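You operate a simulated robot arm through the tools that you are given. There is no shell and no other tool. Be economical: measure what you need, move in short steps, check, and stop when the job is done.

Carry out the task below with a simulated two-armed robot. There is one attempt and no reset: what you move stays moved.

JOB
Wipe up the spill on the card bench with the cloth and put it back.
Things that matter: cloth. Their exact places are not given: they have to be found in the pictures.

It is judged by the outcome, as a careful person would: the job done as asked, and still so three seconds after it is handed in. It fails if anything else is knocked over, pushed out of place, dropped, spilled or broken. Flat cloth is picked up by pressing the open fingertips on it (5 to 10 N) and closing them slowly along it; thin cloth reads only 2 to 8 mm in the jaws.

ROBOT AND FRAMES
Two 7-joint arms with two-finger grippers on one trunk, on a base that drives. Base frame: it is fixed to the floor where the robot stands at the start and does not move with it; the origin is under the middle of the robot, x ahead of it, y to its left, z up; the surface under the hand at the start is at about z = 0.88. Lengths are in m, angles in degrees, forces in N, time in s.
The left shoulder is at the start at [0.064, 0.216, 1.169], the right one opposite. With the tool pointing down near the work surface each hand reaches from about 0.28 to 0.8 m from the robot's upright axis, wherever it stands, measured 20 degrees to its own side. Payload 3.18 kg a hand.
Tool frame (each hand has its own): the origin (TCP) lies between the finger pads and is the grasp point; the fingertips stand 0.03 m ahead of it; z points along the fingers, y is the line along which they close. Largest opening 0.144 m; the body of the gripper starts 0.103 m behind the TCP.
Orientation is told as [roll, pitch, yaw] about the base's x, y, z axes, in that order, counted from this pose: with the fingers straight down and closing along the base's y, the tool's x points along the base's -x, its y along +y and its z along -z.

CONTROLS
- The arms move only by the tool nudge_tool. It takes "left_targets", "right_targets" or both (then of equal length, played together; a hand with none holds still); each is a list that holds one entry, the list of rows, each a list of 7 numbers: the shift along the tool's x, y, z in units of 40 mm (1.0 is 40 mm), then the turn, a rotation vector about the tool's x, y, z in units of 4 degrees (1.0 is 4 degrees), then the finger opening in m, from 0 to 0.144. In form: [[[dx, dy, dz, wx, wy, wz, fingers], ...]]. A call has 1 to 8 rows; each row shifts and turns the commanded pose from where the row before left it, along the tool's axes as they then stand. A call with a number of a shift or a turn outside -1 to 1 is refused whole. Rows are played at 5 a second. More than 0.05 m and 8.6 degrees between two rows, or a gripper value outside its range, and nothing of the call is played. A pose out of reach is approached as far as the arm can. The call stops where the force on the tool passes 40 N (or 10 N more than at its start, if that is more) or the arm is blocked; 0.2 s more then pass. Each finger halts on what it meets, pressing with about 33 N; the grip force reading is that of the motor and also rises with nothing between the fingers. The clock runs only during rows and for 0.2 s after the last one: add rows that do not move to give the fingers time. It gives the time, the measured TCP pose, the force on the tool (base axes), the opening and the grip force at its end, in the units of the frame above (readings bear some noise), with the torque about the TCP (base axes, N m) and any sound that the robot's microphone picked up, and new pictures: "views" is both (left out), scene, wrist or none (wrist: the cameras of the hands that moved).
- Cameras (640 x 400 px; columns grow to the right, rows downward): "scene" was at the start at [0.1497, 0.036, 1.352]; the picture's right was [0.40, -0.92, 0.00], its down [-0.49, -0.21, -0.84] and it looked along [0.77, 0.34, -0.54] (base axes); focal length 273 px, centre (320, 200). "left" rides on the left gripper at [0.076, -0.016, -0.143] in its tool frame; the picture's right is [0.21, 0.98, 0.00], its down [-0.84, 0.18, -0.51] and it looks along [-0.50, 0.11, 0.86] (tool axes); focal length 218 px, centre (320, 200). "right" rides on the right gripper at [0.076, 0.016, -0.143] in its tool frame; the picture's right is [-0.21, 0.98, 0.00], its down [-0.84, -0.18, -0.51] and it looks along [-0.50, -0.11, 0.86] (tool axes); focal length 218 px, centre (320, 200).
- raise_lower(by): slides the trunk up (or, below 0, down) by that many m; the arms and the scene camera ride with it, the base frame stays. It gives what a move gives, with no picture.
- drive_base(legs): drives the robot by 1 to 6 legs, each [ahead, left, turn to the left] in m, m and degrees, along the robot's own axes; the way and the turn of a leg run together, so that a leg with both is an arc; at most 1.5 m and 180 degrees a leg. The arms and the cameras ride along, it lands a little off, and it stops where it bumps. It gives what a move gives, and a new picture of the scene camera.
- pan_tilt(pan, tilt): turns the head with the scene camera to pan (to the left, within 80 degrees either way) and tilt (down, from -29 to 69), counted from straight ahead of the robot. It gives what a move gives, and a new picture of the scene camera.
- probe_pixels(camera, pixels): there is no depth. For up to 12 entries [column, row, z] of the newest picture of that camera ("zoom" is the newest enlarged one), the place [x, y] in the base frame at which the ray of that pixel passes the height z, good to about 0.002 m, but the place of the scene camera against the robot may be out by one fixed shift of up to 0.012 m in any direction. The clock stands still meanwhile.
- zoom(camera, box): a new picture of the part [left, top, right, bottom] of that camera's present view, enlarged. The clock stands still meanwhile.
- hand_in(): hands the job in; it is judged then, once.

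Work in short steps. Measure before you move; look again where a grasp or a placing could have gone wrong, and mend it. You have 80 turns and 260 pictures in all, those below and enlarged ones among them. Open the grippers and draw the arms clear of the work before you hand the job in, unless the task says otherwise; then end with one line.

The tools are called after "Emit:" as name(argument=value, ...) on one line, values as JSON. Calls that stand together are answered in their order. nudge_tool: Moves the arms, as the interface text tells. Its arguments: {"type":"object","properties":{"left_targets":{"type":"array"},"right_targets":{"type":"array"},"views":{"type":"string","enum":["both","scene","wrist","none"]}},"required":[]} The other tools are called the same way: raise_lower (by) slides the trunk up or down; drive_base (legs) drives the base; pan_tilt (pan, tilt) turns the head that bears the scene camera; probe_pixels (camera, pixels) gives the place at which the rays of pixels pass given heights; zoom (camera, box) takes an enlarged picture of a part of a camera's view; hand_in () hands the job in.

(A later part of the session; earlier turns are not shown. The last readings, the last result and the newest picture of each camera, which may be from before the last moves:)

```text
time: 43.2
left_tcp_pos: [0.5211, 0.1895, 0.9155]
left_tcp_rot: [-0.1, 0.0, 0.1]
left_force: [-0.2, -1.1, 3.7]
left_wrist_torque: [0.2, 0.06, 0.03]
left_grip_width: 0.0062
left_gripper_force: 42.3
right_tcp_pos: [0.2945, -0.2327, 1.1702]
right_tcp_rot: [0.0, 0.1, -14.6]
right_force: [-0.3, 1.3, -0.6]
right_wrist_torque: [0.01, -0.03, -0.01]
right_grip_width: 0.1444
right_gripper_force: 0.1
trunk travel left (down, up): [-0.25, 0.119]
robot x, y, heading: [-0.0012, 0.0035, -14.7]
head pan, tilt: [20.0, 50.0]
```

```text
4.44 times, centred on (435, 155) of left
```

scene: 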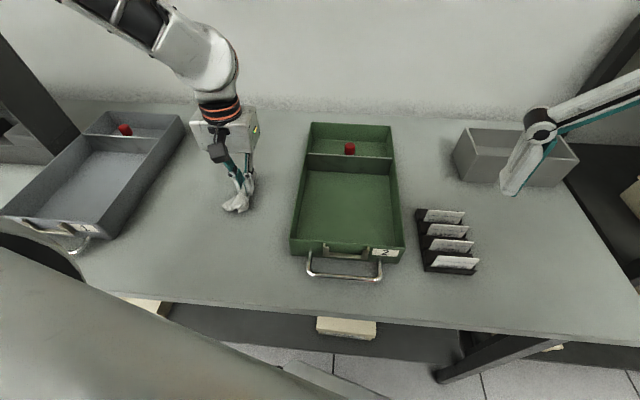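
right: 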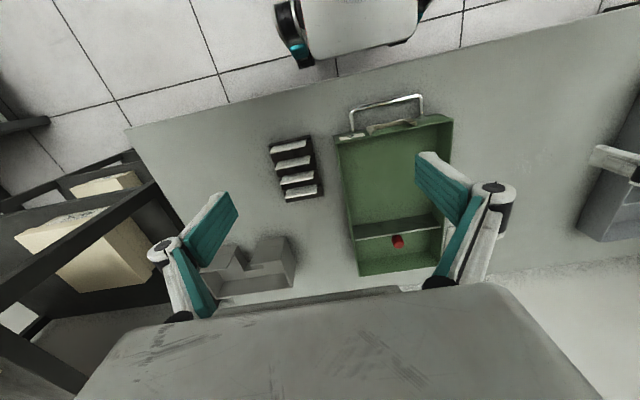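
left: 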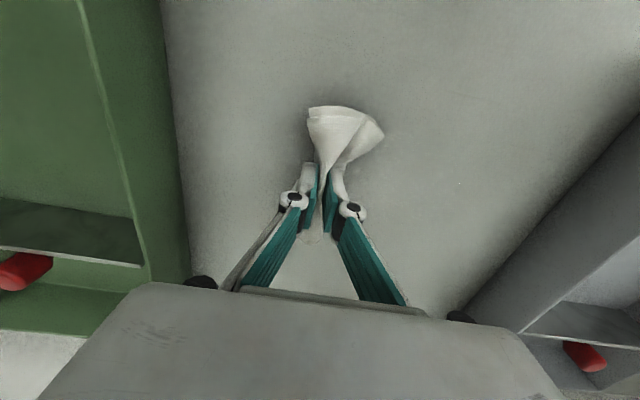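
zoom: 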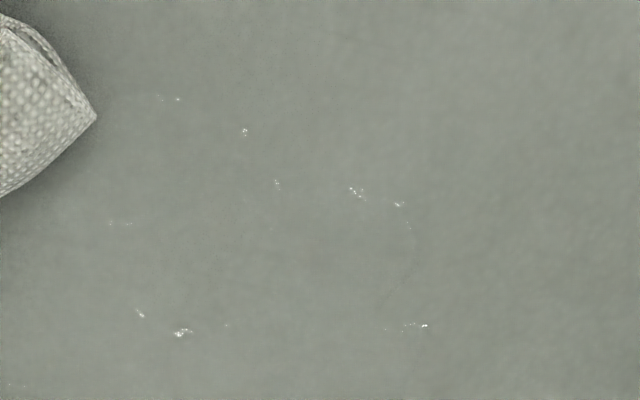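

The outline is smaller but still there in patches around x 0.47–0.53, y 0.25–0.31. I go on: back along x≈0.50 with slightly more pressure.

Emit:
nudge_tool(left_targets=[[[0.5, 0.2, 0.04, 0, 0, 0, 0], [0, 0.5, 0, 0, 0, 0, 0], [0, 0.5, 0, 0, 0, 0, 0], [0, 0.5, 0, 0, 0, 0, 0], [0, 0.5, 0, 0, 0, 0, 0], [0, 0.5, 0, 0, 0, 0, 0], [0, 0.5, 0, 0, 0, 0, 0], [0, 0, 0, 0, 0, 0, 0]]], views="none")

Emit:
nudge_tool(left_targets=[[[0.4, -0.2, 0, 0, 0, 0, 0], [0, -0.5, 0, 0, 0, 0, 0], [0, -0.5, 0, 0, 0, 0, 0], [0, -0.5, 0, 0, 0, 0, 0], [0, -0.5, 0, 0, 0, 0, 0], [0, -0.5, 0, 0, 0, 0, 0], [0, -0.5, 0, 0, 0, 0, 0], [0, 0, 0, 0, 0, 0, 0]]], views="both")

Emit:
zoom(camera="left", box=[340, 100, 490, 220])

```text
time: 45.0
left_tcp_pos: [0.5002, 0.3173, 0.9142]
left_tcp_rot: [0.0, 0.0, 0.1]
left_force: [1.0, -2.2, 1.0]
left_wrist_torque: [0.21, 0.06, 0.06]
left_grip_width: 0.0061
left_gripper_force: 42.9
right_tcp_pos: [0.2952, -0.2327, 1.1701]
right_tcp_rot: [0.0, 0.1, -14.6]
right_force: [-0.2, 0.4, -0.4]
right_wrist_torque: [0.0, -0.01, 0.02]
right_grip_width: 0.1441
right_gripper_force: 0.1
trunk travel left (down, up): [-0.25, 0.119]
robot x, y, heading: [0.0002, 0.0011, -14.9]
head pan, tilt: [20.0, 50.0]
```

```text
time: 46.8
left_tcp_pos: [0.4847, 0.1907, 0.9152]
left_tcp_rot: [0.0, 0.0, 0.0]
left_force: [0.1, -1.0, 0.9]
left_wrist_torque: [0.0, -0.02, -0.01]
left_grip_width: 0.0053
left_gripper_force: 28.6
right_tcp_pos: [0.2944, -0.233, 1.1703]
right_tcp_rot: [0.0, 0.1, -14.6]
right_force: [1.1, 1.3, -0.6]
right_wrist_torque: [0.02, -0.04, -0.01]
right_grip_width: 0.1442
right_gripper_force: 0.0
trunk travel left (down, up): [-0.25, 0.119]
robot x, y, heading: [-0.0008, 0.0008, -14.5]
head pan, tilt: [20.0, 50.0]
```

scene: 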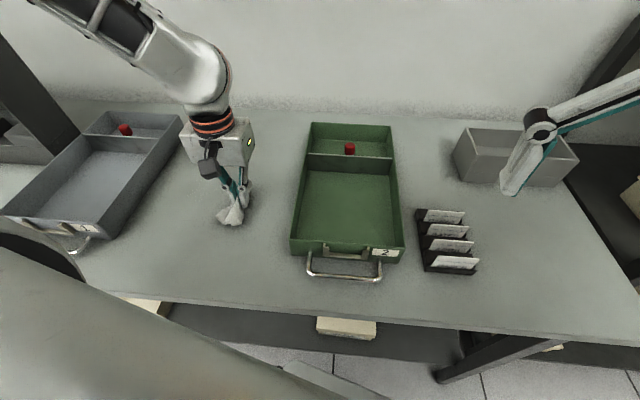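
left: 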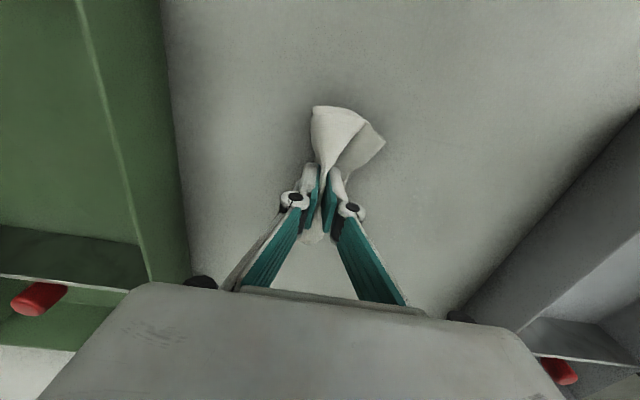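

```text
3.33 times, centred on (415, 160) of left
```

zoom: 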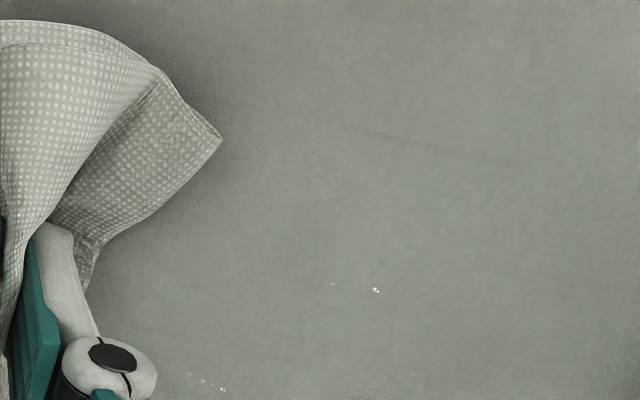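

The front part is clean. Remaining glints are farther back; I locate them.

Emit:
probe_pixels(camera="left", pixels=[[425, 186, 0.88], [379, 215.6, 0.88], [443, 212, 0.88], [432, 187, 0.88]])

Emit:
zoom(camera="left", box=[360, 160, 500, 270])

```text
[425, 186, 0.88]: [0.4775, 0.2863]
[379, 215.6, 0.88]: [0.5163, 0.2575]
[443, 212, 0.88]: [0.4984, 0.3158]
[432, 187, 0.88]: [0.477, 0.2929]
```

```text
3.64 times, centred on (430, 215) of left
```

zoom: 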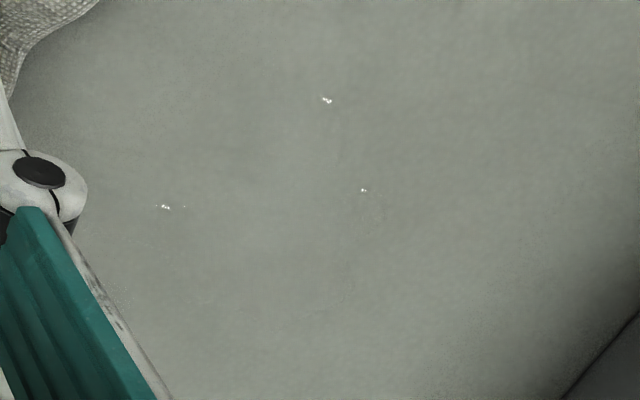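

Three small patches remain, near (0.477,0.288), (0.516,0.255), (0.50,0.316). I check the tray wall clearance and wipe further to +y with a little more pressure.

Emit:
probe_pixels(camera="left", pixels=[[496, 265, 0.88], [518, 241, 0.88]])

Emit:
nudge_tool(left_targets=[[[0.1, 0.5, 0.04, 0, 0, 0, 0], [0, 0.55, 0, 0, 0, 0, 0], [0, 0.55, 0, 0, 0, 0, 0], [0, 0.55, 0, 0, 0, 0, 0], [0, 0.5, 0, 0, 0, 0, 0], [0, 0.4, 0, 0, 0, 0, 0], [0, 0.4, 0, 0, 0, 0, 0], [-0.5, 0, 0, 0, 0, 0, 0]]], views="wrist")

```text
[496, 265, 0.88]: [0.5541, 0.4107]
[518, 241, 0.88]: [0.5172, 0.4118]
```

```text
time: 48.6
left_tcp_pos: [0.5, 0.3293, 0.9113]
left_tcp_rot: [0.0, 0.1, 0.1]
left_force: [0.0, -2.9, 1.3]
left_wrist_torque: [0.17, 0.07, 0.02]
left_grip_width: 0.0062
left_gripper_force: 40.6
right_tcp_pos: [0.2939, -0.2331, 1.1697]
right_tcp_rot: [-0.1, 0.1, -14.6]
right_force: [-0.2, 0.8, 0.7]
right_wrist_torque: [0.01, 0.05, -0.01]
right_grip_width: 0.1439
right_gripper_force: 0.1
trunk travel left (down, up): [-0.25, 0.119]
robot x, y, heading: [-0.002, 0.0059, -14.5]
head pan, tilt: [20.0, 50.0]
```

left: 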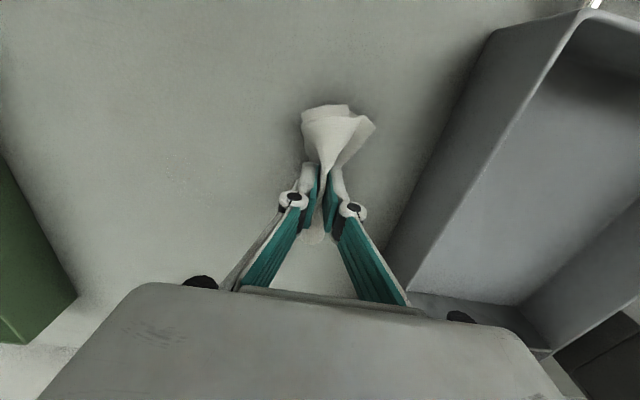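

Force stays low. I press 1 mm more and wipe back along x≈0.51, then out again along x≈0.535.

Emit:
nudge_tool(left_targets=[[[-0.25, 0, 0.04, 0, 0, 0, 0], [0, -0.5, 0, 0, 0, 0, 0], [0, -0.5, 0, 0, 0, 0, 0], [0, -0.5, 0, 0, 0, 0, 0], [0, -0.5, 0, 0, 0, 0, 0], [0, -0.5, 0, 0, 0, 0, 0], [0, -0.5, 0, 0, 0, 0, 0], [-0.6, 0, 0, 0, 0, 0, 0]]], views="none")

Emit:
nudge_tool(left_targets=[[[0, 0.5, 0, 0, 0, 0, 0], [0, 0.5, 0, 0, 0, 0, 0], [0, 0.5, 0, 0, 0, 0, 0], [0, 0.5, 0, 0, 0, 0, 0], [0, 0.5, 0, 0, 0, 0, 0], [0, 0.4, 0, 0, 0, 0, 0], [-0.4, 0, 0, 0, 0, 0, 0], [0, 0, 0, 0, 0, 0, 0]]], views="none")

Emit:
nudge_tool(left_targets=[[[0, -0.5, 0, 0, 0, 0, 0], [0, -0.5, 0, 0, 0, 0, 0], [0, -0.5, 0, 0, 0, 0, 0], [0, -0.5, 0, 0, 0, 0, 0], [0, -0.5, 0, 0, 0, 0, 0], [0, -0.5, 0, 0, 0, 0, 0], [0, -0.3, 0, 0, 0, 0, 0], [0, 0, 0, 0, 0, 0, 0]]], views="both")

Emit:
zoom(camera="left", box=[320, 80, 520, 220])

```text
time: 50.4
left_tcp_pos: [0.5341, 0.2082, 0.9107]
left_tcp_rot: [0.0, 0.0, 0.0]
left_force: [0.0, -1.0, 0.7]
left_wrist_torque: [0.09, 0.08, 0.05]
left_grip_width: 0.0067
left_gripper_force: 35.5
right_tcp_pos: [0.2946, -0.233, 1.1699]
right_tcp_rot: [0.1, 0.2, -14.7]
right_force: [0.9, -0.1, -0.3]
right_wrist_torque: [0.02, 0.06, 0.01]
right_grip_width: 0.144
right_gripper_force: 0.0
trunk travel left (down, up): [-0.25, 0.119]
robot x, y, heading: [0.0021, -0.0032, -15.0]
head pan, tilt: [20.0, 50.0]
```

```text
time: 52.2
left_tcp_pos: [0.5501, 0.3262, 0.9105]
left_tcp_rot: [0.0, 0.1, 0.0]
left_force: [0.1, -0.5, 2.5]
left_wrist_torque: [-0.15, -0.05, -0.04]
left_grip_width: 0.0033
left_gripper_force: 33.3
right_tcp_pos: [0.2956, -0.2327, 1.1696]
right_tcp_rot: [0.0, 0.2, -14.7]
right_force: [0.1, -0.2, -0.3]
right_wrist_torque: [0.01, -0.03, 0.0]
right_grip_width: 0.1436
right_gripper_force: 0.0
trunk travel left (down, up): [-0.25, 0.119]
robot x, y, heading: [-0.0017, -0.0007, -14.8]
head pan, tilt: [20.0, 50.0]
```

```text
time: 54.0
left_tcp_pos: [0.5513, 0.1941, 0.9091]
left_tcp_rot: [-0.1, -0.1, 0.0]
left_force: [0.5, 1.5, 16.3]
left_wrist_torque: [0.44, 0.04, 0.0]
left_grip_width: 0.007
left_gripper_force: 39.0
right_tcp_pos: [0.294, -0.2321, 1.17]
right_tcp_rot: [-0.1, 0.1, -14.7]
right_force: [-0.4, -0.1, 0.0]
right_wrist_torque: [-0.03, -0.01, 0.0]
right_grip_width: 0.144
right_gripper_force: 0.1
trunk travel left (down, up): [-0.25, 0.119]
robot x, y, heading: [-0.001, -0.0036, -14.7]
head pan, tilt: [20.0, 50.0]
```

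scene: 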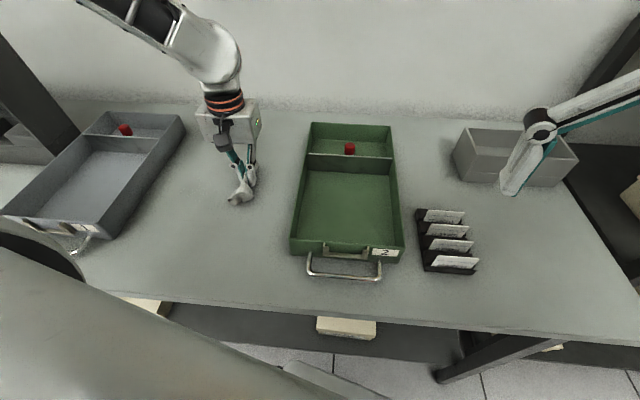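
left: 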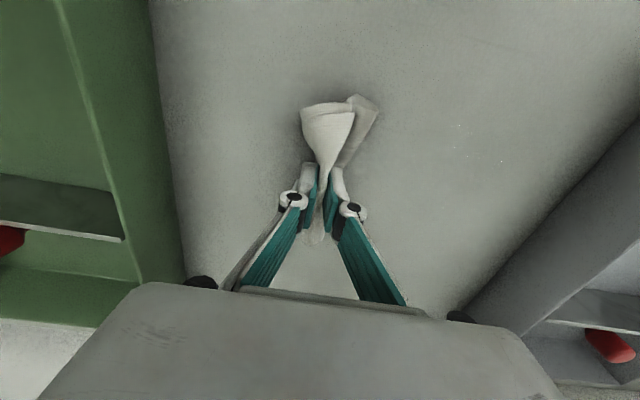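

```text
2.86 times, centred on (420, 150) of left
```

zoom: 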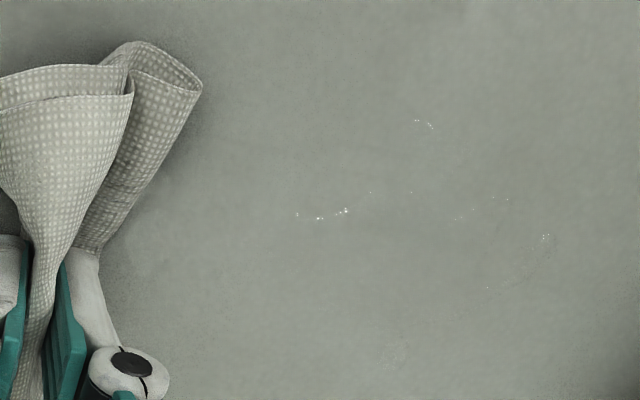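

Residual glints persist; force is now 16 N, so I ease up and locate them precisely.

Emit:
nudge_tool(left_targets=[[[0, 0, -0.8, 0, 0, 0, 0], [0, 0, -0.7, 0, 0, 0, 0], [0, 0, 0, 0, 0, 0, 0]]], views="wrist")

Emit:
zoom(camera="left", box=[340, 100, 500, 220])

Emit:
zoom(camera="scene", box=[130, 150, 260, 240])

```text
time: 54.8
left_tcp_pos: [0.5507, 0.1937, 0.9676]
left_tcp_rot: [0.0, 0.1, 0.1]
left_force: [-0.2, -0.4, -0.3]
left_wrist_torque: [-0.13, 0.01, 0.0]
left_grip_width: 0.0053
left_gripper_force: 27.1
right_tcp_pos: [0.2954, -0.2323, 1.1689]
right_tcp_rot: [0.0, 0.2, -14.6]
right_force: [-0.8, 0.5, 1.0]
right_wrist_torque: [-0.01, -0.01, 0.0]
right_grip_width: 0.1439
right_gripper_force: 0.0
trunk travel left (down, up): [-0.25, 0.119]
robot x, y, heading: [-0.0035, 0.0044, -15.1]
head pan, tilt: [20.0, 50.0]
```

left: 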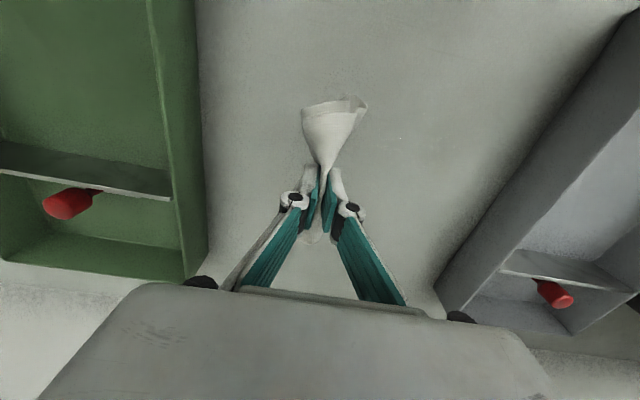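

```text
3.33 times, centred on (420, 160) of left
```

zoom: 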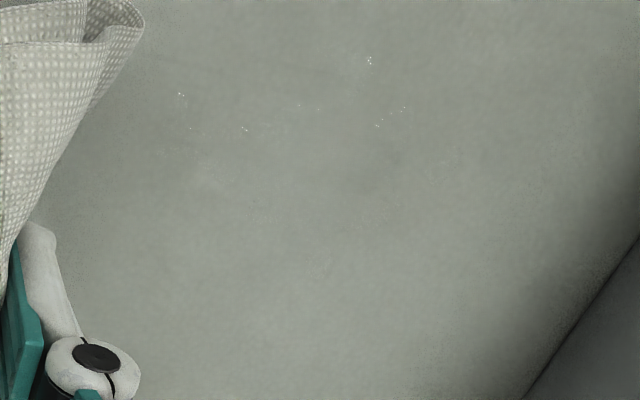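

```text
4.44 times, centred on (195, 195) of scene
```

zoom: 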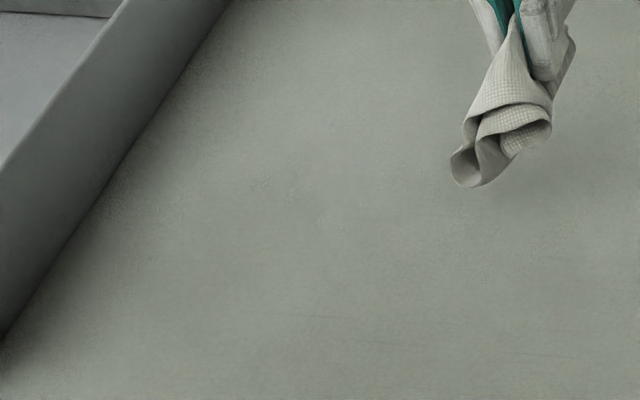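

I project each remaining glint.

Emit:
probe_pixels(camera="zoom", pixels=[[250, 185, 0.88], [320, 205, 0.88], [300, 315, 0.88]])

Emit:
probe_pixels(camera="left", pixels=[[378, 140.5, 0.88], [398, 151, 0.88], [414, 144, 0.88], [435, 130.6, 0.88], [437.4, 149.5, 0.88], [445, 144.4, 0.88], [459, 160, 0.88]])

Emit:
zoom(camera="left", box=[360, 115, 480, 195])

```text
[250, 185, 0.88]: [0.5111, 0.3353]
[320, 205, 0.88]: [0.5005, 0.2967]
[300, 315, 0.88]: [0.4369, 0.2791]
```

```text
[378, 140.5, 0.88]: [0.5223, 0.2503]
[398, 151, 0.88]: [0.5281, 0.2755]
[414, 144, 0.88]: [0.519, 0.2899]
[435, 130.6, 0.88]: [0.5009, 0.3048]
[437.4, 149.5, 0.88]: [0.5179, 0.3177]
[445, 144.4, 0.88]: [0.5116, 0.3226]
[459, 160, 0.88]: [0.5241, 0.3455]
```

```text
5.00 times, centred on (420, 155) of left
```

zoom: 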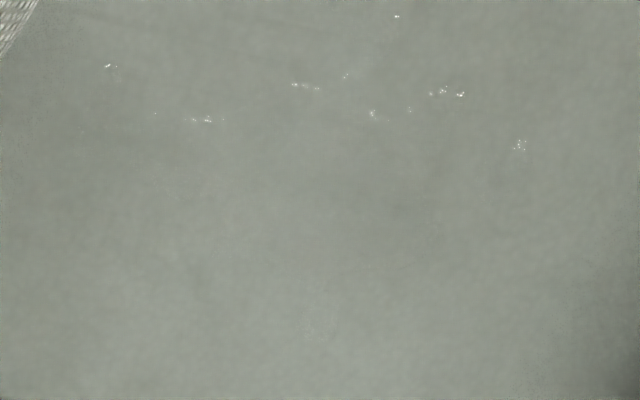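

The remaining wet band is around x 0.50–0.56, y 0.25–0.345. I come down at its +y end (0.535,0.35) and sweep repeatedly.

Emit:
nudge_tool(left_targets=[[[0.1, 1, 0, 0, 0, 0, 0], [0.1, 1, 0, 0, 0, 0, 0], [0.1, 1, 0, 0, 0, 0, 0], [0.1, 0.9, 0, 0, 0, 0, 0], [0, 0, 0.6, 0, 0, 0, 0], [0, 0, 0.5, 0, 0, 0, 0], [0, 0, 0.3, 0, 0, 0, 0], [0, 0, 0, 0, 0, 0, 0]]], views="none")

Emit:
nudge_tool(left_targets=[[[0, -0.5, 0.04, 0, 0, 0, 0], [0, -0.5, 0, 0, 0, 0, 0], [0, -0.5, 0, 0, 0, 0, 0], [0, -0.5, 0, 0, 0, 0, 0], [0, -0.5, 0, 0, 0, 0, 0], [0, -0.5, 0, 0, 0, 0, 0], [0.5, 0, 0, 0, 0, 0, 0], [0, 0, 0, 0, 0, 0, 0]]], views="none")

Emit:
nudge_tool(left_targets=[[[0, 0.5, 0, 0, 0, 0, 0], [0, 0.5, 0, 0, 0, 0, 0], [0, 0.5, 0, 0, 0, 0, 0], [0, 0.5, 0, 0, 0, 0, 0], [0, 0.5, 0, 0, 0, 0, 0], [0, 0.5, 0, 0, 0, 0, 0], [-0.8, 0, 0, 0, 0, 0, 0], [0, 0, 0, 0, 0, 0, 0]]], views="none")

Emit:
nudge_tool(left_targets=[[[0, -0.5, 0, 0, 0, 0, 0], [0, -0.5, 0, 0, 0, 0, 0], [0, -0.5, 0, 0, 0, 0, 0], [0, -0.5, 0, 0, 0, 0, 0], [0, -0.5, 0, 0, 0, 0, 0], [0, -0.6, 0, 0, 0, 0, 0], [0, -0.6, -0.5, 0, 0, 0, 0], [0, -0.4, -0.9, 0, 0, 0, 0]]], views="both")

Emit:
zoom(camera="left", box=[340, 80, 500, 200])

```text
time: 56.6
left_tcp_pos: [0.5379, 0.35, 0.9115]
left_tcp_rot: [-0.1, -0.1, 0.1]
left_force: [0.3, -1.3, 1.9]
left_wrist_torque: [0.05, 0.0, 0.01]
left_grip_width: 0.0065
left_gripper_force: 40.6
right_tcp_pos: [0.295, -0.2318, 1.1696]
right_tcp_rot: [0.1, 0.2, -14.7]
right_force: [0.8, 0.1, 0.4]
right_wrist_torque: [0.03, -0.02, -0.01]
right_grip_width: 0.1441
right_gripper_force: 0.1
trunk travel left (down, up): [-0.25, 0.119]
robot x, y, heading: [-0.0004, -0.0003, -14.7]
head pan, tilt: [20.0, 50.0]
```

```text
time: 58.4
left_tcp_pos: [0.5157, 0.227, 0.9113]
left_tcp_rot: [0.1, 0.0, 0.0]
left_force: [-0.6, -0.6, 2.4]
left_wrist_torque: [-0.05, 0.03, 0.03]
left_grip_width: 0.0043
left_gripper_force: 28.1
right_tcp_pos: [0.2951, -0.2323, 1.1691]
right_tcp_rot: [0.0, 0.1, -14.7]
right_force: [-0.3, -0.8, 0.2]
right_wrist_torque: [0.0, 0.0, -0.02]
right_grip_width: 0.1441
right_gripper_force: 0.1
trunk travel left (down, up): [-0.25, 0.119]
robot x, y, heading: [-0.0011, -0.0027, -14.9]
head pan, tilt: [20.0, 50.0]
```

```text
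time: 60.2
left_tcp_pos: [0.5437, 0.3507, 0.9138]
left_tcp_rot: [0.1, 0.1, 0.1]
left_force: [0.4, 1.2, 5.3]
left_wrist_torque: [-0.14, -0.12, 0.02]
left_grip_width: 0.0029
left_gripper_force: 32.0
right_tcp_pos: [0.2953, -0.2325, 1.1698]
right_tcp_rot: [0.0, 0.1, -14.6]
right_force: [-0.2, -0.4, -0.4]
right_wrist_torque: [-0.02, -0.07, 0.02]
right_grip_width: 0.1438
right_gripper_force: 0.0
trunk travel left (down, up): [-0.25, 0.119]
robot x, y, heading: [-0.0003, 0.0027, -14.5]
head pan, tilt: [20.0, 50.0]
```

```text
time: 62.0
left_tcp_pos: [0.5453, 0.1803, 0.9711]
left_tcp_rot: [0.0, 0.0, 0.1]
left_force: [0.0, 8.0, 5.8]
left_wrist_torque: [0.11, -0.12, -0.04]
left_grip_width: 0.0027
left_gripper_force: 26.9
right_tcp_pos: [0.2935, -0.2325, 1.1695]
right_tcp_rot: [-0.1, 0.1, -14.7]
right_force: [0.3, 0.3, 0.5]
right_wrist_torque: [-0.01, -0.03, 0.0]
right_grip_width: 0.1437
right_gripper_force: 0.2
trunk travel left (down, up): [-0.25, 0.119]
robot x, y, heading: [-0.0002, -0.0016, -14.9]
head pan, tilt: [20.0, 50.0]
```

scene: 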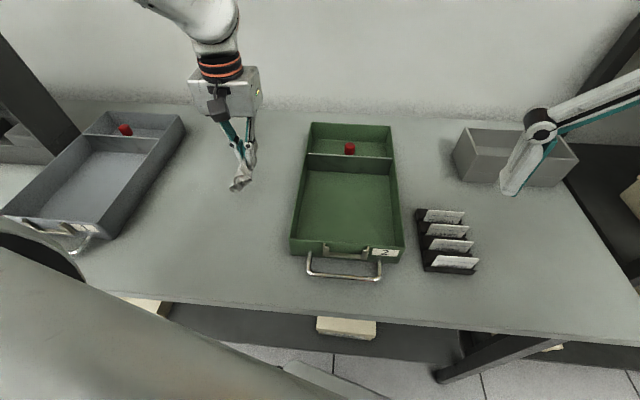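
left: 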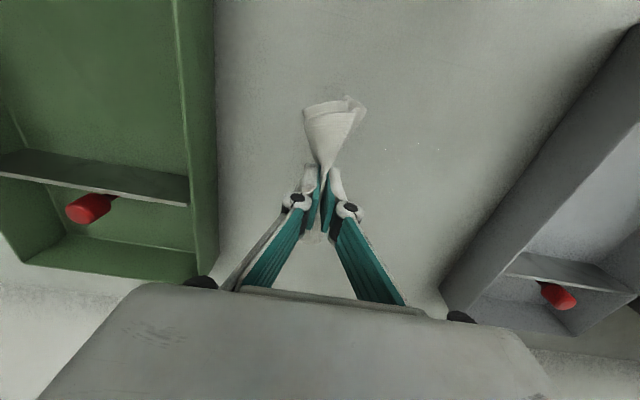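

```text
3.33 times, centred on (420, 140) of left
```

zoom: 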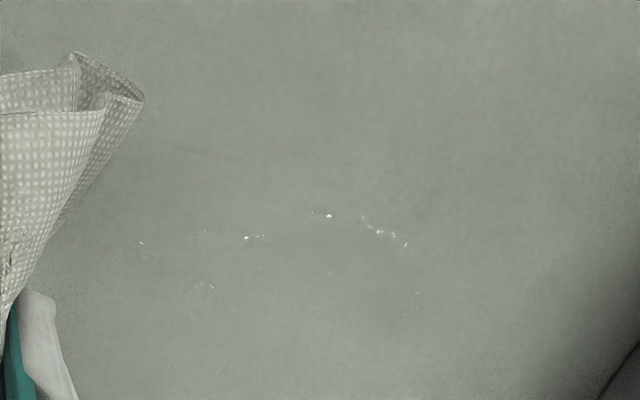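

A smaller patch remains with its front edge at zoom rows 215–245. I project its outline.

Emit:
probe_pixels(camera="zoom", pixels=[[140, 243, 0.88], [247, 238, 0.88], [328, 215, 0.88], [405, 243, 0.88], [418, 293, 0.88], [205, 286, 0.88], [230, 366, 0.88], [295, 345, 0.88]])

Emit:
zoom(camera="left", box=[360, 140, 460, 210])

```text
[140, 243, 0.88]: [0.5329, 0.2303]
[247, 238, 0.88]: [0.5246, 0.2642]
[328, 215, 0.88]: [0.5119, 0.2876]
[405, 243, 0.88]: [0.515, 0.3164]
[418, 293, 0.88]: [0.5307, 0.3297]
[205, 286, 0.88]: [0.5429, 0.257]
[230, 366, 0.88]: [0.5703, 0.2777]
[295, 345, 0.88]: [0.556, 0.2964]
```

```text
5.71 times, centred on (410, 175) of left
```

zoom: 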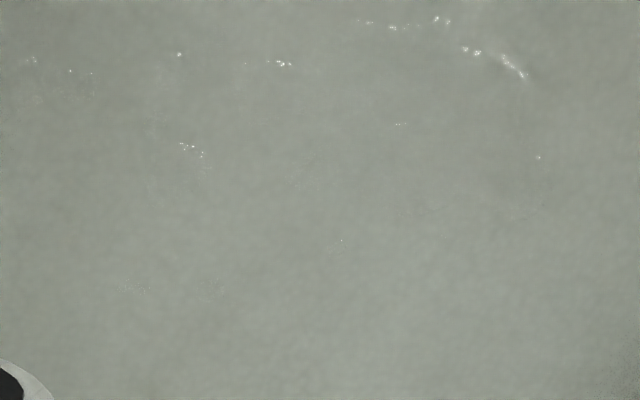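

The front lobe of the cloth (ahead of the tips, toward the robot) seems to do the wiping, so I sweep with the tips farther back: x≈0.57, 0.59, 0.61.

Emit:
nudge_tool(left_targets=[[[-0.2, 1, 0, 0, 0, 0, 0], [-0.2, 1, 0, 0, 0, 0, 0], [-0.2, 1, 0, 0, 0, 0, 0], [0, 1, 0, 0, 0, 0, 0], [0, 0, 0.6, 0, 0, 0, 0], [0, 0, 0.5, 0, 0, 0, 0], [0, 0, 0.38, 0, 0, 0, 0], [0, 0, 0, 0, 0, 0, 0]]], views="none")

Emit:
nudge_tool(left_targets=[[[0, -0.5, 0, 0, 0, 0, 0], [0, -0.5, 0, 0, 0, 0, 0], [0, -0.5, 0, 0, 0, 0, 0], [0, -0.5, 0, 0, 0, 0, 0], [0, -0.5, 0, 0, 0, 0, 0], [0, -0.5, 0, 0, 0, 0, 0], [-0.4, 0, 0, 0, 0, 0, 0], [0, 0, 0, 0, 0, 0, 0]]], views="none")

Emit:
nudge_tool(left_targets=[[[0, 0.5, 0, 0, 0, 0, 0], [0, 0.5, 0, 0, 0, 0, 0], [0, 0.5, 0, 0, 0, 0, 0], [0, 0.5, 0, 0, 0, 0, 0], [0, 0.5, 0, 0, 0, 0, 0], [0, 0.5, 0, 0, 0, 0, 0], [-0.5, 0, 0, 0, 0, 0, 0], [0, 0, 0, 0, 0, 0, 0]]], views="none")

Emit:
nudge_tool(left_targets=[[[0, -0.5, 0, 0, 0, 0, 0], [0, -0.5, 0, 0, 0, 0, 0], [0, -0.5, 0, 0, 0, 0, 0], [0, -0.5, 0, 0, 0, 0, 0], [0, -0.5, 0, 0, 0, 0, 0], [0, -0.6, 0, 0, 0, 0, 0], [0, -0.6, -0.5, 0, 0, 0, 0], [0, -0.4, -0.9, 0, 0, 0, 0]]], views="both")

Emit:
zoom(camera="left", box=[340, 60, 500, 180])

```text
time: 63.8
left_tcp_pos: [0.5727, 0.3471, 0.9115]
left_tcp_rot: [0.0, 0.0, 0.2]
left_force: [-1.4, 2.9, 15.9]
left_wrist_torque: [-0.12, -0.09, -0.05]
left_grip_width: 0.0027
left_gripper_force: 31.7
right_tcp_pos: [0.2951, -0.2312, 1.1701]
right_tcp_rot: [0.1, 0.0, -14.5]
right_force: [-0.1, 1.0, 0.6]
right_wrist_torque: [-0.02, 0.04, 0.0]
right_grip_width: 0.144
right_gripper_force: 0.1
trunk travel left (down, up): [-0.25, 0.119]
robot x, y, heading: [0.0026, -0.0014, -14.9]
head pan, tilt: [20.0, 50.0]
```

```text
time: 65.6
left_tcp_pos: [0.587, 0.224, 0.9106]
left_tcp_rot: [0.0, 0.1, 0.1]
left_force: [-0.7, -1.7, 11.4]
left_wrist_torque: [0.02, 0.08, 0.02]
left_grip_width: 0.0051
left_gripper_force: 41.4
right_tcp_pos: [0.2939, -0.2338, 1.17]
right_tcp_rot: [0.0, 0.2, -14.7]
right_force: [-0.4, 0.2, -0.1]
right_wrist_torque: [0.02, 0.03, 0.01]
right_grip_width: 0.1438
right_gripper_force: 0.1
trunk travel left (down, up): [-0.25, 0.119]
robot x, y, heading: [-0.0024, -0.0019, -14.6]
head pan, tilt: [20.0, 50.0]
```

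```text
time: 67.4
left_tcp_pos: [0.6074, 0.3457, 0.9098]
left_tcp_rot: [0.0, -0.2, 0.1]
left_force: [-0.3, -0.7, 6.1]
left_wrist_torque: [-0.11, 0.0, 0.01]
left_grip_width: 0.0041
left_gripper_force: 27.6
right_tcp_pos: [0.2952, -0.2329, 1.1698]
right_tcp_rot: [0.0, 0.1, -14.5]
right_force: [-0.8, 0.1, 0.4]
right_wrist_torque: [-0.02, 0.0, -0.03]
right_grip_width: 0.144
right_gripper_force: 0.1
trunk travel left (down, up): [-0.25, 0.119]
robot x, y, heading: [0.0013, -0.0046, -14.8]
head pan, tilt: [20.0, 50.0]
```

```text
time: 69.2
left_tcp_pos: [0.605, 0.1811, 0.9629]
left_tcp_rot: [-0.1, 0.0, 0.0]
left_force: [0.1, -1.3, -2.5]
left_wrist_torque: [0.06, 0.02, 0.01]
left_grip_width: 0.0032
left_gripper_force: 30.5
right_tcp_pos: [0.2943, -0.2337, 1.1707]
right_tcp_rot: [0.0, 0.0, -14.7]
right_force: [-0.2, -1.1, 0.9]
right_wrist_torque: [0.01, 0.0, 0.0]
right_grip_width: 0.1439
right_gripper_force: 0.1
trunk travel left (down, up): [-0.25, 0.119]
robot x, y, heading: [0.0017, -0.0008, -14.6]
head pan, tilt: [20.0, 50.0]
```

scene: 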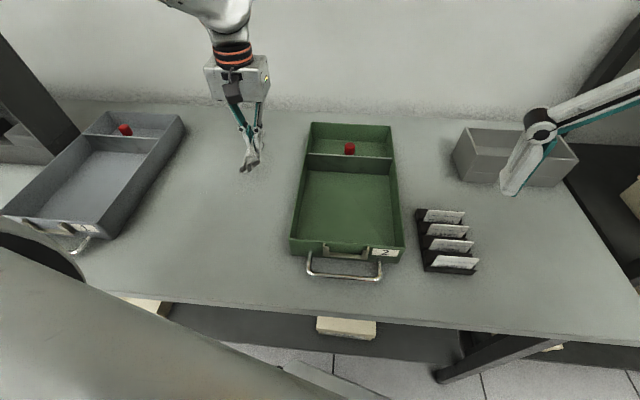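
left: 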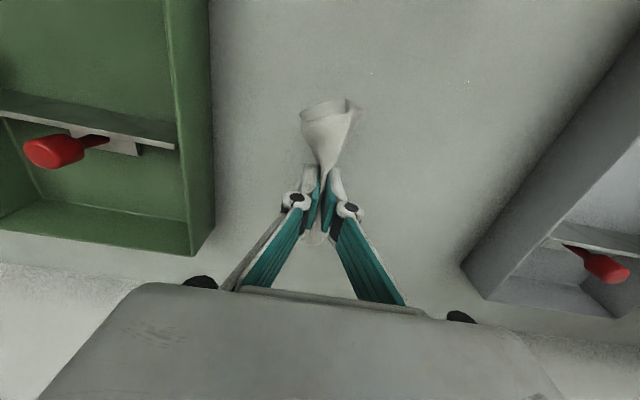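

```text
3.33 times, centred on (420, 120) of left
```

zoom: 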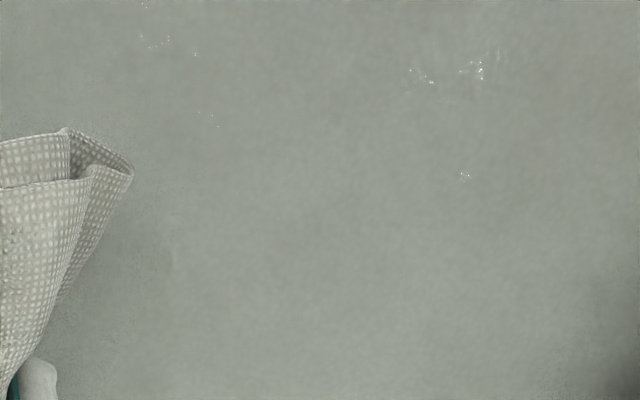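

Scattered remnants again; I project them.

Emit:
probe_pixels(camera="zoom", pixels=[[145, 5, 0.88], [155, 40, 0.88], [205, 115, 0.88], [415, 72, 0.88], [480, 70, 0.88], [465, 175, 0.88], [500, 50, 0.88]])

Emit:
zoom(camera="left", box=[350, 40, 490, 130])

Emit:
zoom(camera="left", box=[350, 100, 490, 190])

```text
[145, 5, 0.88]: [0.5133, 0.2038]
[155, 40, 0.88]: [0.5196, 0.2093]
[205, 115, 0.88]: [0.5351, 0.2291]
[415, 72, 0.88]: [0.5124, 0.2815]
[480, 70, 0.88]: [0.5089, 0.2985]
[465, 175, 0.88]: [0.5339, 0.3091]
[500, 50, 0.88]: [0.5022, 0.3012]
```

```text
4.44 times, centred on (420, 85) of left
```

zoom: 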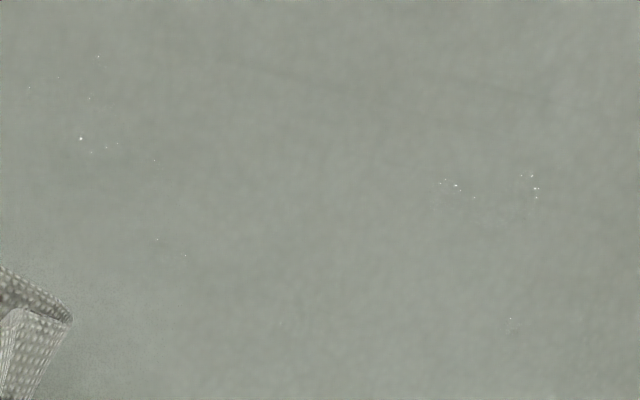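

```text
4.44 times, centred on (420, 145) of left
```

zoom: 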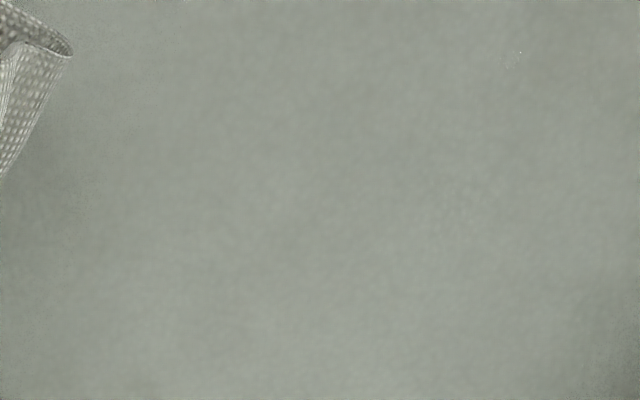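

Two small remnants: (0.50–0.535, 0.28–0.31) and (0.51–0.535, 0.20–0.23). I sweep with tips at x≈0.555 and 0.54 over y 0.17–0.345.

Emit:
nudge_tool(left_targets=[[[0.6, -0.2, 0, 0, 0, 0, 0], [0.6, -0.2, 0, 0, 0, 0, 0], [0, 0, 0.5, 0, 0, 0, 0], [0, 0, 0.45, 0, 0, 0, 0], [0, 0, 0.33, 0, 0, 0, 0], [0, 0, 0, 0, 0, 0, 0]]], views="none")

Emit:
nudge_tool(left_targets=[[[0, 0.6, 0, 0, 0, 0, 0], [0, 0.6, 0, 0, 0, 0, 0], [0, 0.6, 0, 0, 0, 0, 0], [0, 0.6, 0, 0, 0, 0, 0], [0, 0.6, 0, 0, 0, 0, 0], [0, 0.6, 0, 0, 0, 0, 0], [0, 0.6, 0, 0, 0, 0, 0], [0.4, 0.4, 0, 0, 0, 0, 0]]], views="none")

Emit:
nudge_tool(left_targets=[[[0, -0.6, 0, 0, 0, 0, 0], [0, -0.6, 0, 0, 0, 0, 0], [0, -0.6, 0, 0, 0, 0, 0], [0, -0.6, 0, 0, 0, 0, 0], [0, -0.6, 0, 0, 0, 0, 0], [0, -0.6, 0, 0, 0, 0, 0], [0, -0.6, 0, 0, 0, 0, 0], [0.4, -0.4, 0, 0, 0, 0, 0]]], views="none")

Emit:
nudge_tool(left_targets=[[[0, 0.6, 0, 0, 0, 0, 0], [0, 0.6, 0, 0, 0, 0, 0], [0, 0.6, 0, 0, 0, 0, 0], [0, 0.6, 0, 0, 0, 0, 0], [0, 0.6, 0, 0, 0, 0, 0], [0, 0.6, 0, 0, 0, 0, 0], [0, 0.6, 0, 0, 0, 0, 0], [0, 0.4, -0.5, 0, 0, 0, 0]]], views="none")

Emit:
nudge_tool(left_targets=[[[0, 0, -0.9, 0, 0, 0, 0], [-0.5, -0.8, 0, 0, 0, 0, 0], [-0.5, -0.8, 0, 0, 0, 0, 0], [-0.5, -0.8, 0, 0, 0, 0, 0], [-0.5, -0.8, 0, 0, 0, 0, 0], [0, -0.8, 0, 0, 0, 0, 0], [0, 0, 0, 0, 0, 0, 0]]], views="both")

Emit:
zoom(camera="left", box=[320, 40, 480, 160])

```text
time: 70.6
left_tcp_pos: [0.5597, 0.1645, 0.9131]
left_tcp_rot: [-0.1, 0.0, 0.1]
left_force: [0.0, -1.6, 4.5]
left_wrist_torque: [-0.11, -0.05, -0.08]
left_grip_width: 0.0027
left_gripper_force: 30.0
right_tcp_pos: [0.2948, -0.2326, 1.1696]
right_tcp_rot: [0.0, 0.1, -14.6]
right_force: [-0.6, 0.0, 0.1]
right_wrist_torque: [0.01, 0.0, -0.03]
right_grip_width: 0.1439
right_gripper_force: 0.2
trunk travel left (down, up): [-0.25, 0.119]
robot x, y, heading: [-0.0001, 0.002, -14.7]
head pan, tilt: [20.0, 50.0]
```

```text
time: 72.4
left_tcp_pos: [0.543, 0.3498, 0.9157]
left_tcp_rot: [-0.1, -0.2, -0.1]
left_force: [-0.4, -1.5, 2.3]
left_wrist_torque: [-0.21, -0.15, -0.05]
left_grip_width: 0.0028
left_gripper_force: 32.1
right_tcp_pos: [0.2947, -0.2329, 1.1694]
right_tcp_rot: [0.0, 0.1, -14.6]
right_force: [0.4, 0.8, 0.2]
right_wrist_torque: [0.01, -0.06, 0.01]
right_grip_width: 0.1441
right_gripper_force: 0.1
trunk travel left (down, up): [-0.25, 0.119]
robot x, y, heading: [-0.0015, -0.001, -14.8]
head pan, tilt: [20.0, 50.0]
```

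```text
time: 74.2
left_tcp_pos: [0.5268, 0.1659, 0.9181]
left_tcp_rot: [-0.1, 0.0, 0.1]
left_force: [0.1, 0.5, 0.3]
left_wrist_torque: [0.04, -0.01, -0.01]
left_grip_width: 0.0054
left_gripper_force: 28.6
right_tcp_pos: [0.295, -0.2333, 1.1705]
right_tcp_rot: [0.0, 0.1, -14.6]
right_force: [0.7, 0.0, 0.7]
right_wrist_torque: [0.03, -0.01, 0.02]
right_grip_width: 0.144
right_gripper_force: 0.1
trunk travel left (down, up): [-0.25, 0.119]
robot x, y, heading: [0.0028, -0.0041, -14.8]
head pan, tilt: [20.0, 50.0]
```

```text
time: 76.0
left_tcp_pos: [0.5254, 0.3488, 0.9354]
left_tcp_rot: [0.0, -0.1, 0.1]
left_force: [-0.7, -1.2, 0.1]
left_wrist_torque: [0.02, -0.03, 0.01]
left_grip_width: 0.006
left_gripper_force: 28.3
right_tcp_pos: [0.2941, -0.2321, 1.1696]
right_tcp_rot: [0.0, 0.0, -14.5]
right_force: [-0.6, -0.8, 0.5]
right_wrist_torque: [-0.01, 0.0, -0.02]
right_grip_width: 0.1439
right_gripper_force: 0.1
trunk travel left (down, up): [-0.25, 0.119]
robot x, y, heading: [-0.0031, -0.0003, -14.8]
head pan, tilt: [20.0, 50.0]
```

```text
time: 77.6
left_tcp_pos: [0.6062, 0.1891, 0.9714]
left_tcp_rot: [-0.1, -0.1, 0.1]
left_force: [1.1, -1.9, 2.2]
left_wrist_torque: [-0.36, -0.01, -0.08]
left_grip_width: 0.0029
left_gripper_force: 31.5
right_tcp_pos: [0.2957, -0.2328, 1.1693]
right_tcp_rot: [0.0, 0.1, -14.7]
right_force: [-1.0, -0.1, -0.1]
right_wrist_torque: [-0.02, -0.05, 0.02]
right_grip_width: 0.1441
right_gripper_force: 0.0
trunk travel left (down, up): [-0.25, 0.119]
robot x, y, heading: [-0.0012, -0.0024, -14.5]
head pan, tilt: [20.0, 50.0]
```

scene: 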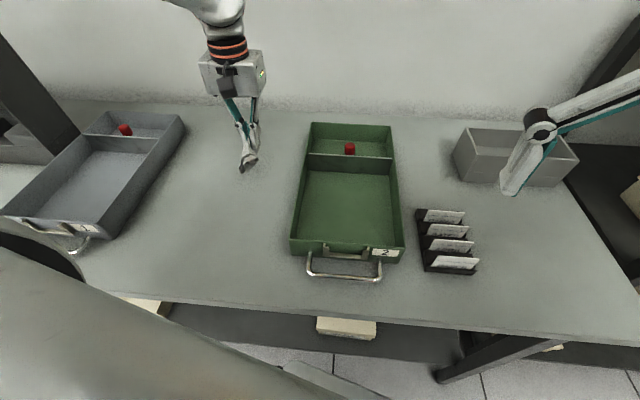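
left: 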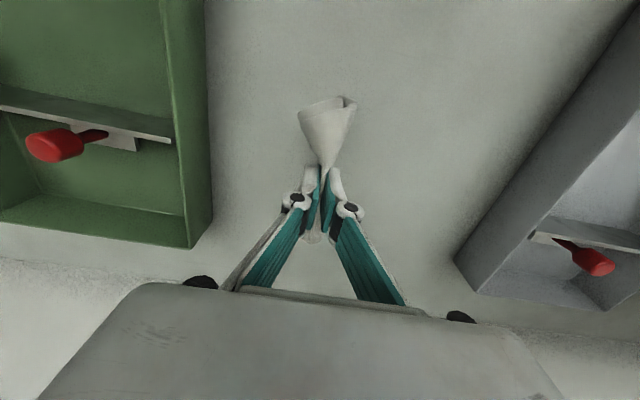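

```text
3.33 times, centred on (400, 100) of left
```

zoom: 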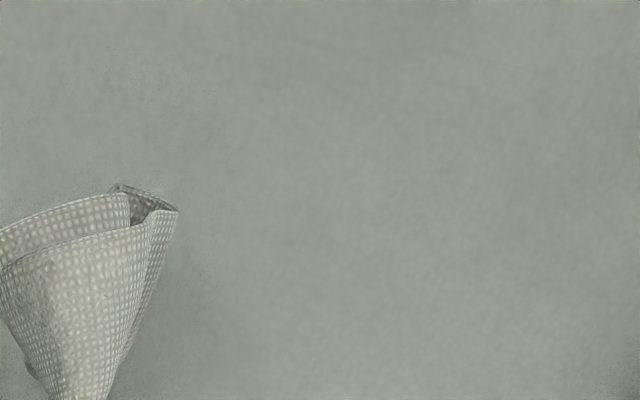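

No glints now. I check closer, including the left side and behind the cloth.

Emit:
zoom(camera="left", box=[370, 40, 480, 120])

Emit:
zoom(camera="left", box=[270, 20, 390, 110])

Emit:
zoom(camera="left", box=[370, 100, 490, 190])

Emit:
zoom(camera="scene", box=[130, 130, 260, 230])

```text
5.00 times, centred on (425, 80) of left
```

zoom: 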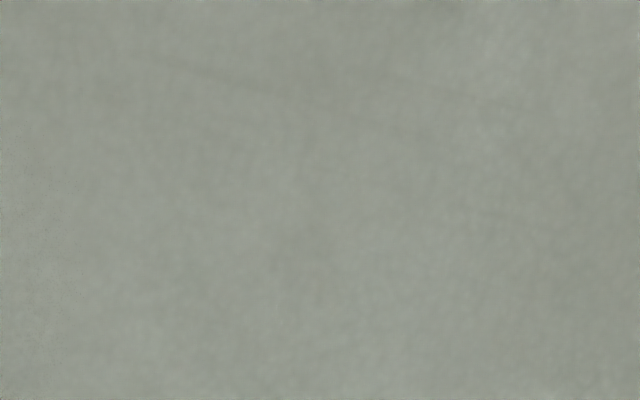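

```text
4.44 times, centred on (330, 65) of left
```

zoom: 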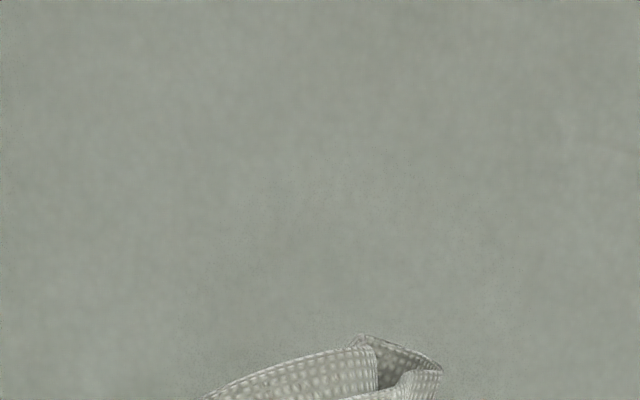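

```text
4.44 times, centred on (430, 145) of left
```

zoom: 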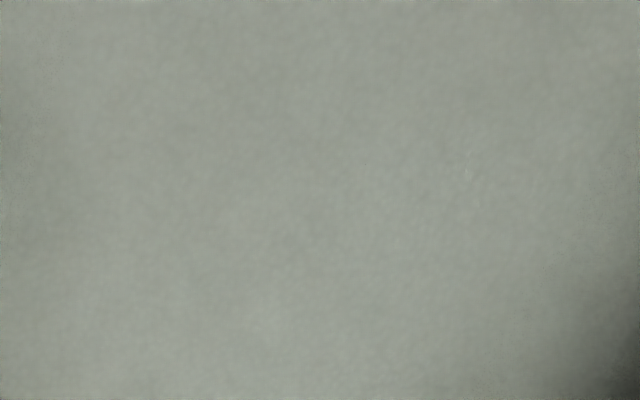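

```text
4.00 times, centred on (195, 180) of scene
```

zoom: 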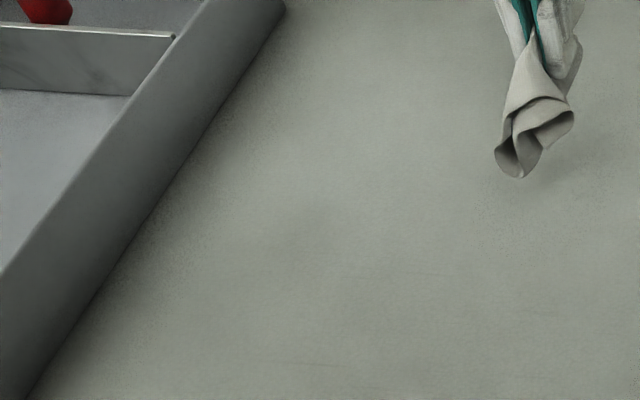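

It looks clean. For good measure I do one more set of overlapping sweeps (x 0.585, 0.56, 0.535) and re-inspect from another spot.

Emit:
nudge_tool(left_targets=[[[0.4, 0, 0.5, 0, 0, 0, 0], [0, 0, 0.5, 0, 0, 0, 0], [0, 0, 0.47, 0, 0, 0, 0], [0, 0.6, 0, 0, 0, 0, 0], [0, 0.6, 0, 0, 0, 0, 0], [0, 0.6, 0, 0, 0, 0, 0], [0, 0.6, 0, 0, 0, 0, 0], [0, 0.6, 0, 0, 0, 0, 0]]], views="none")

Emit:
nudge_tool(left_targets=[[[0, 0.6, 0, 0, 0, 0, 0], [0, 0.4, 0, 0, 0, 0, 0], [0.6, 0, 0, 0, 0, 0, 0], [0, -0.6, 0, 0, 0, 0, 0], [0, -0.6, 0, 0, 0, 0, 0], [0, -0.6, 0, 0, 0, 0, 0], [0, -0.6, 0, 0, 0, 0, 0], [0, -0.6, 0, 0, 0, 0, 0]]], views="none")

Emit:
nudge_tool(left_targets=[[[0, -0.6, 0, 0, 0, 0, 0], [0, -0.6, 0, 0, 0, 0, 0], [0.6, 0, 0, 0, 0, 0, 0], [0, 0.6, 0, 0, 0, 0, 0], [0, 0.6, 0, 0, 0, 0, 0], [0, 0.6, 0, 0, 0, 0, 0], [0, 0.6, 0, 0, 0, 0, 0], [0, 0.6, 0, 0, 0, 0, 0]]], views="none")

Emit:
nudge_tool(left_targets=[[[0, 0.6, 0, 0, 0, 0, 0], [0, 0.5, 0, 0, 0, 0, 0], [0, 0, -1, 0, 0, 0, 0], [0, 0, -0.8, 0, 0, 0, 0], [-0.4, -1, 0, 0, 0, 0, 0], [-0.4, -1, 0, 0, 0, 0, 0], [-0.4, -1, 0, 0, 0, 0, 0], [-0.4, -1, 0, 0, 0, 0, 0]]], views="both")

Emit:
zoom(camera="left", box=[350, 60, 500, 180])

```text
time: 79.4
left_tcp_pos: [0.5893, 0.3108, 0.91]
left_tcp_rot: [0.2, 0.0, 0.1]
left_force: [-0.4, -1.4, 11.0]
left_wrist_torque: [-0.03, 0.0, 0.03]
left_grip_width: 0.0037
left_gripper_force: 36.0
right_tcp_pos: [0.294, -0.2318, 1.1711]
right_tcp_rot: [0.0, 0.0, -14.6]
right_force: [-0.4, 0.1, -0.4]
right_wrist_torque: [-0.01, -0.02, -0.01]
right_grip_width: 0.144
right_gripper_force: 0.1
trunk travel left (down, up): [-0.25, 0.119]
robot x, y, heading: [-0.0017, 0.0024, -14.4]
head pan, tilt: [20.0, 50.0]
```

```text
time: 81.2
left_tcp_pos: [0.5676, 0.2298, 0.9132]
left_tcp_rot: [0.1, 0.0, 0.0]
left_force: [0.3, -0.4, 2.1]
left_wrist_torque: [-0.14, -0.01, -0.03]
left_grip_width: 0.0041
left_gripper_force: 29.2
right_tcp_pos: [0.295, -0.2325, 1.1701]
right_tcp_rot: [-0.1, 0.1, -14.7]
right_force: [0.4, -0.6, 0.7]
right_wrist_torque: [0.0, 0.01, 0.0]
right_grip_width: 0.1438
right_gripper_force: 0.0
trunk travel left (down, up): [-0.25, 0.119]
robot x, y, heading: [0.0025, -0.0013, -14.7]
head pan, tilt: [20.0, 50.0]
```

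```text
time: 83.0
left_tcp_pos: [0.5413, 0.3011, 0.9102]
left_tcp_rot: [-0.1, -0.1, 0.0]
left_force: [-0.1, -1.1, 3.7]
left_wrist_torque: [-0.44, -0.08, 0.01]
left_grip_width: 0.0044
left_gripper_force: 28.1
right_tcp_pos: [0.2939, -0.231, 1.1707]
right_tcp_rot: [0.0, 0.0, -14.6]
right_force: [-0.4, -0.2, -0.1]
right_wrist_torque: [-0.02, -0.02, 0.0]
right_grip_width: 0.144
right_gripper_force: 0.0
trunk travel left (down, up): [-0.25, 0.119]
robot x, y, heading: [0.0005, -0.001, -14.7]
head pan, tilt: [20.0, 50.0]
```

```text
time: 84.8
left_tcp_pos: [0.6097, 0.1828, 0.9826]
left_tcp_rot: [-0.1, 0.1, 0.1]
left_force: [-2.0, 2.2, 2.6]
left_wrist_torque: [-0.01, -0.02, 0.05]
left_grip_width: 0.0027
left_gripper_force: 28.2
right_tcp_pos: [0.2958, -0.2319, 1.1686]
right_tcp_rot: [0.0, 0.2, -14.7]
right_force: [0.3, 0.7, -0.1]
right_wrist_torque: [0.04, 0.05, 0.01]
right_grip_width: 0.1439
right_gripper_force: 0.0
trunk travel left (down, up): [-0.25, 0.119]
robot x, y, heading: [0.0002, 0.0009, -14.5]
head pan, tilt: [20.0, 50.0]
```

scene: 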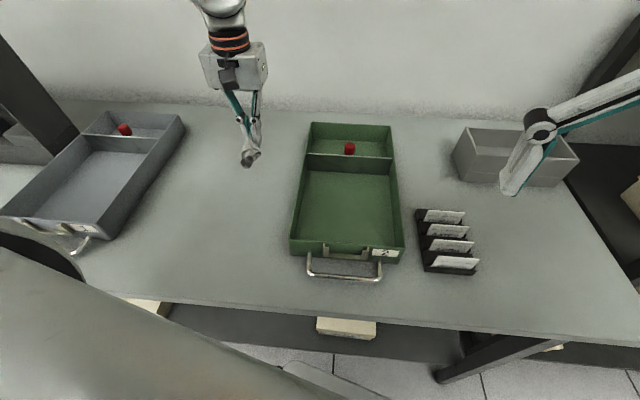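
left: 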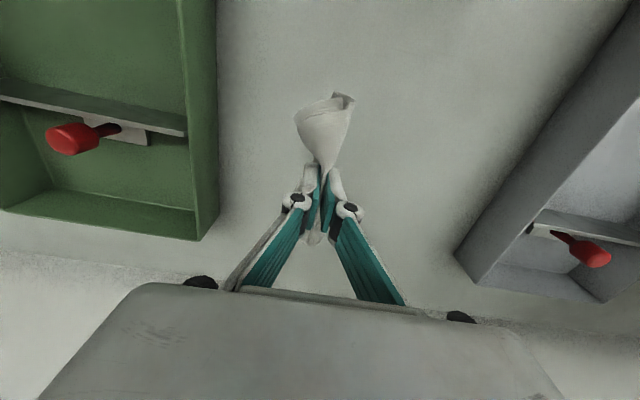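

```text
3.33 times, centred on (425, 120) of left
```

zoom: 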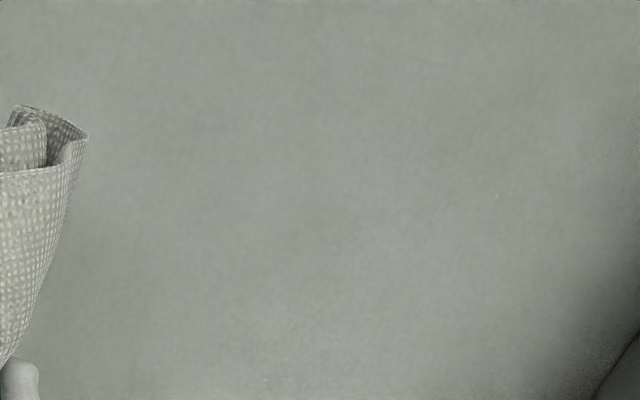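

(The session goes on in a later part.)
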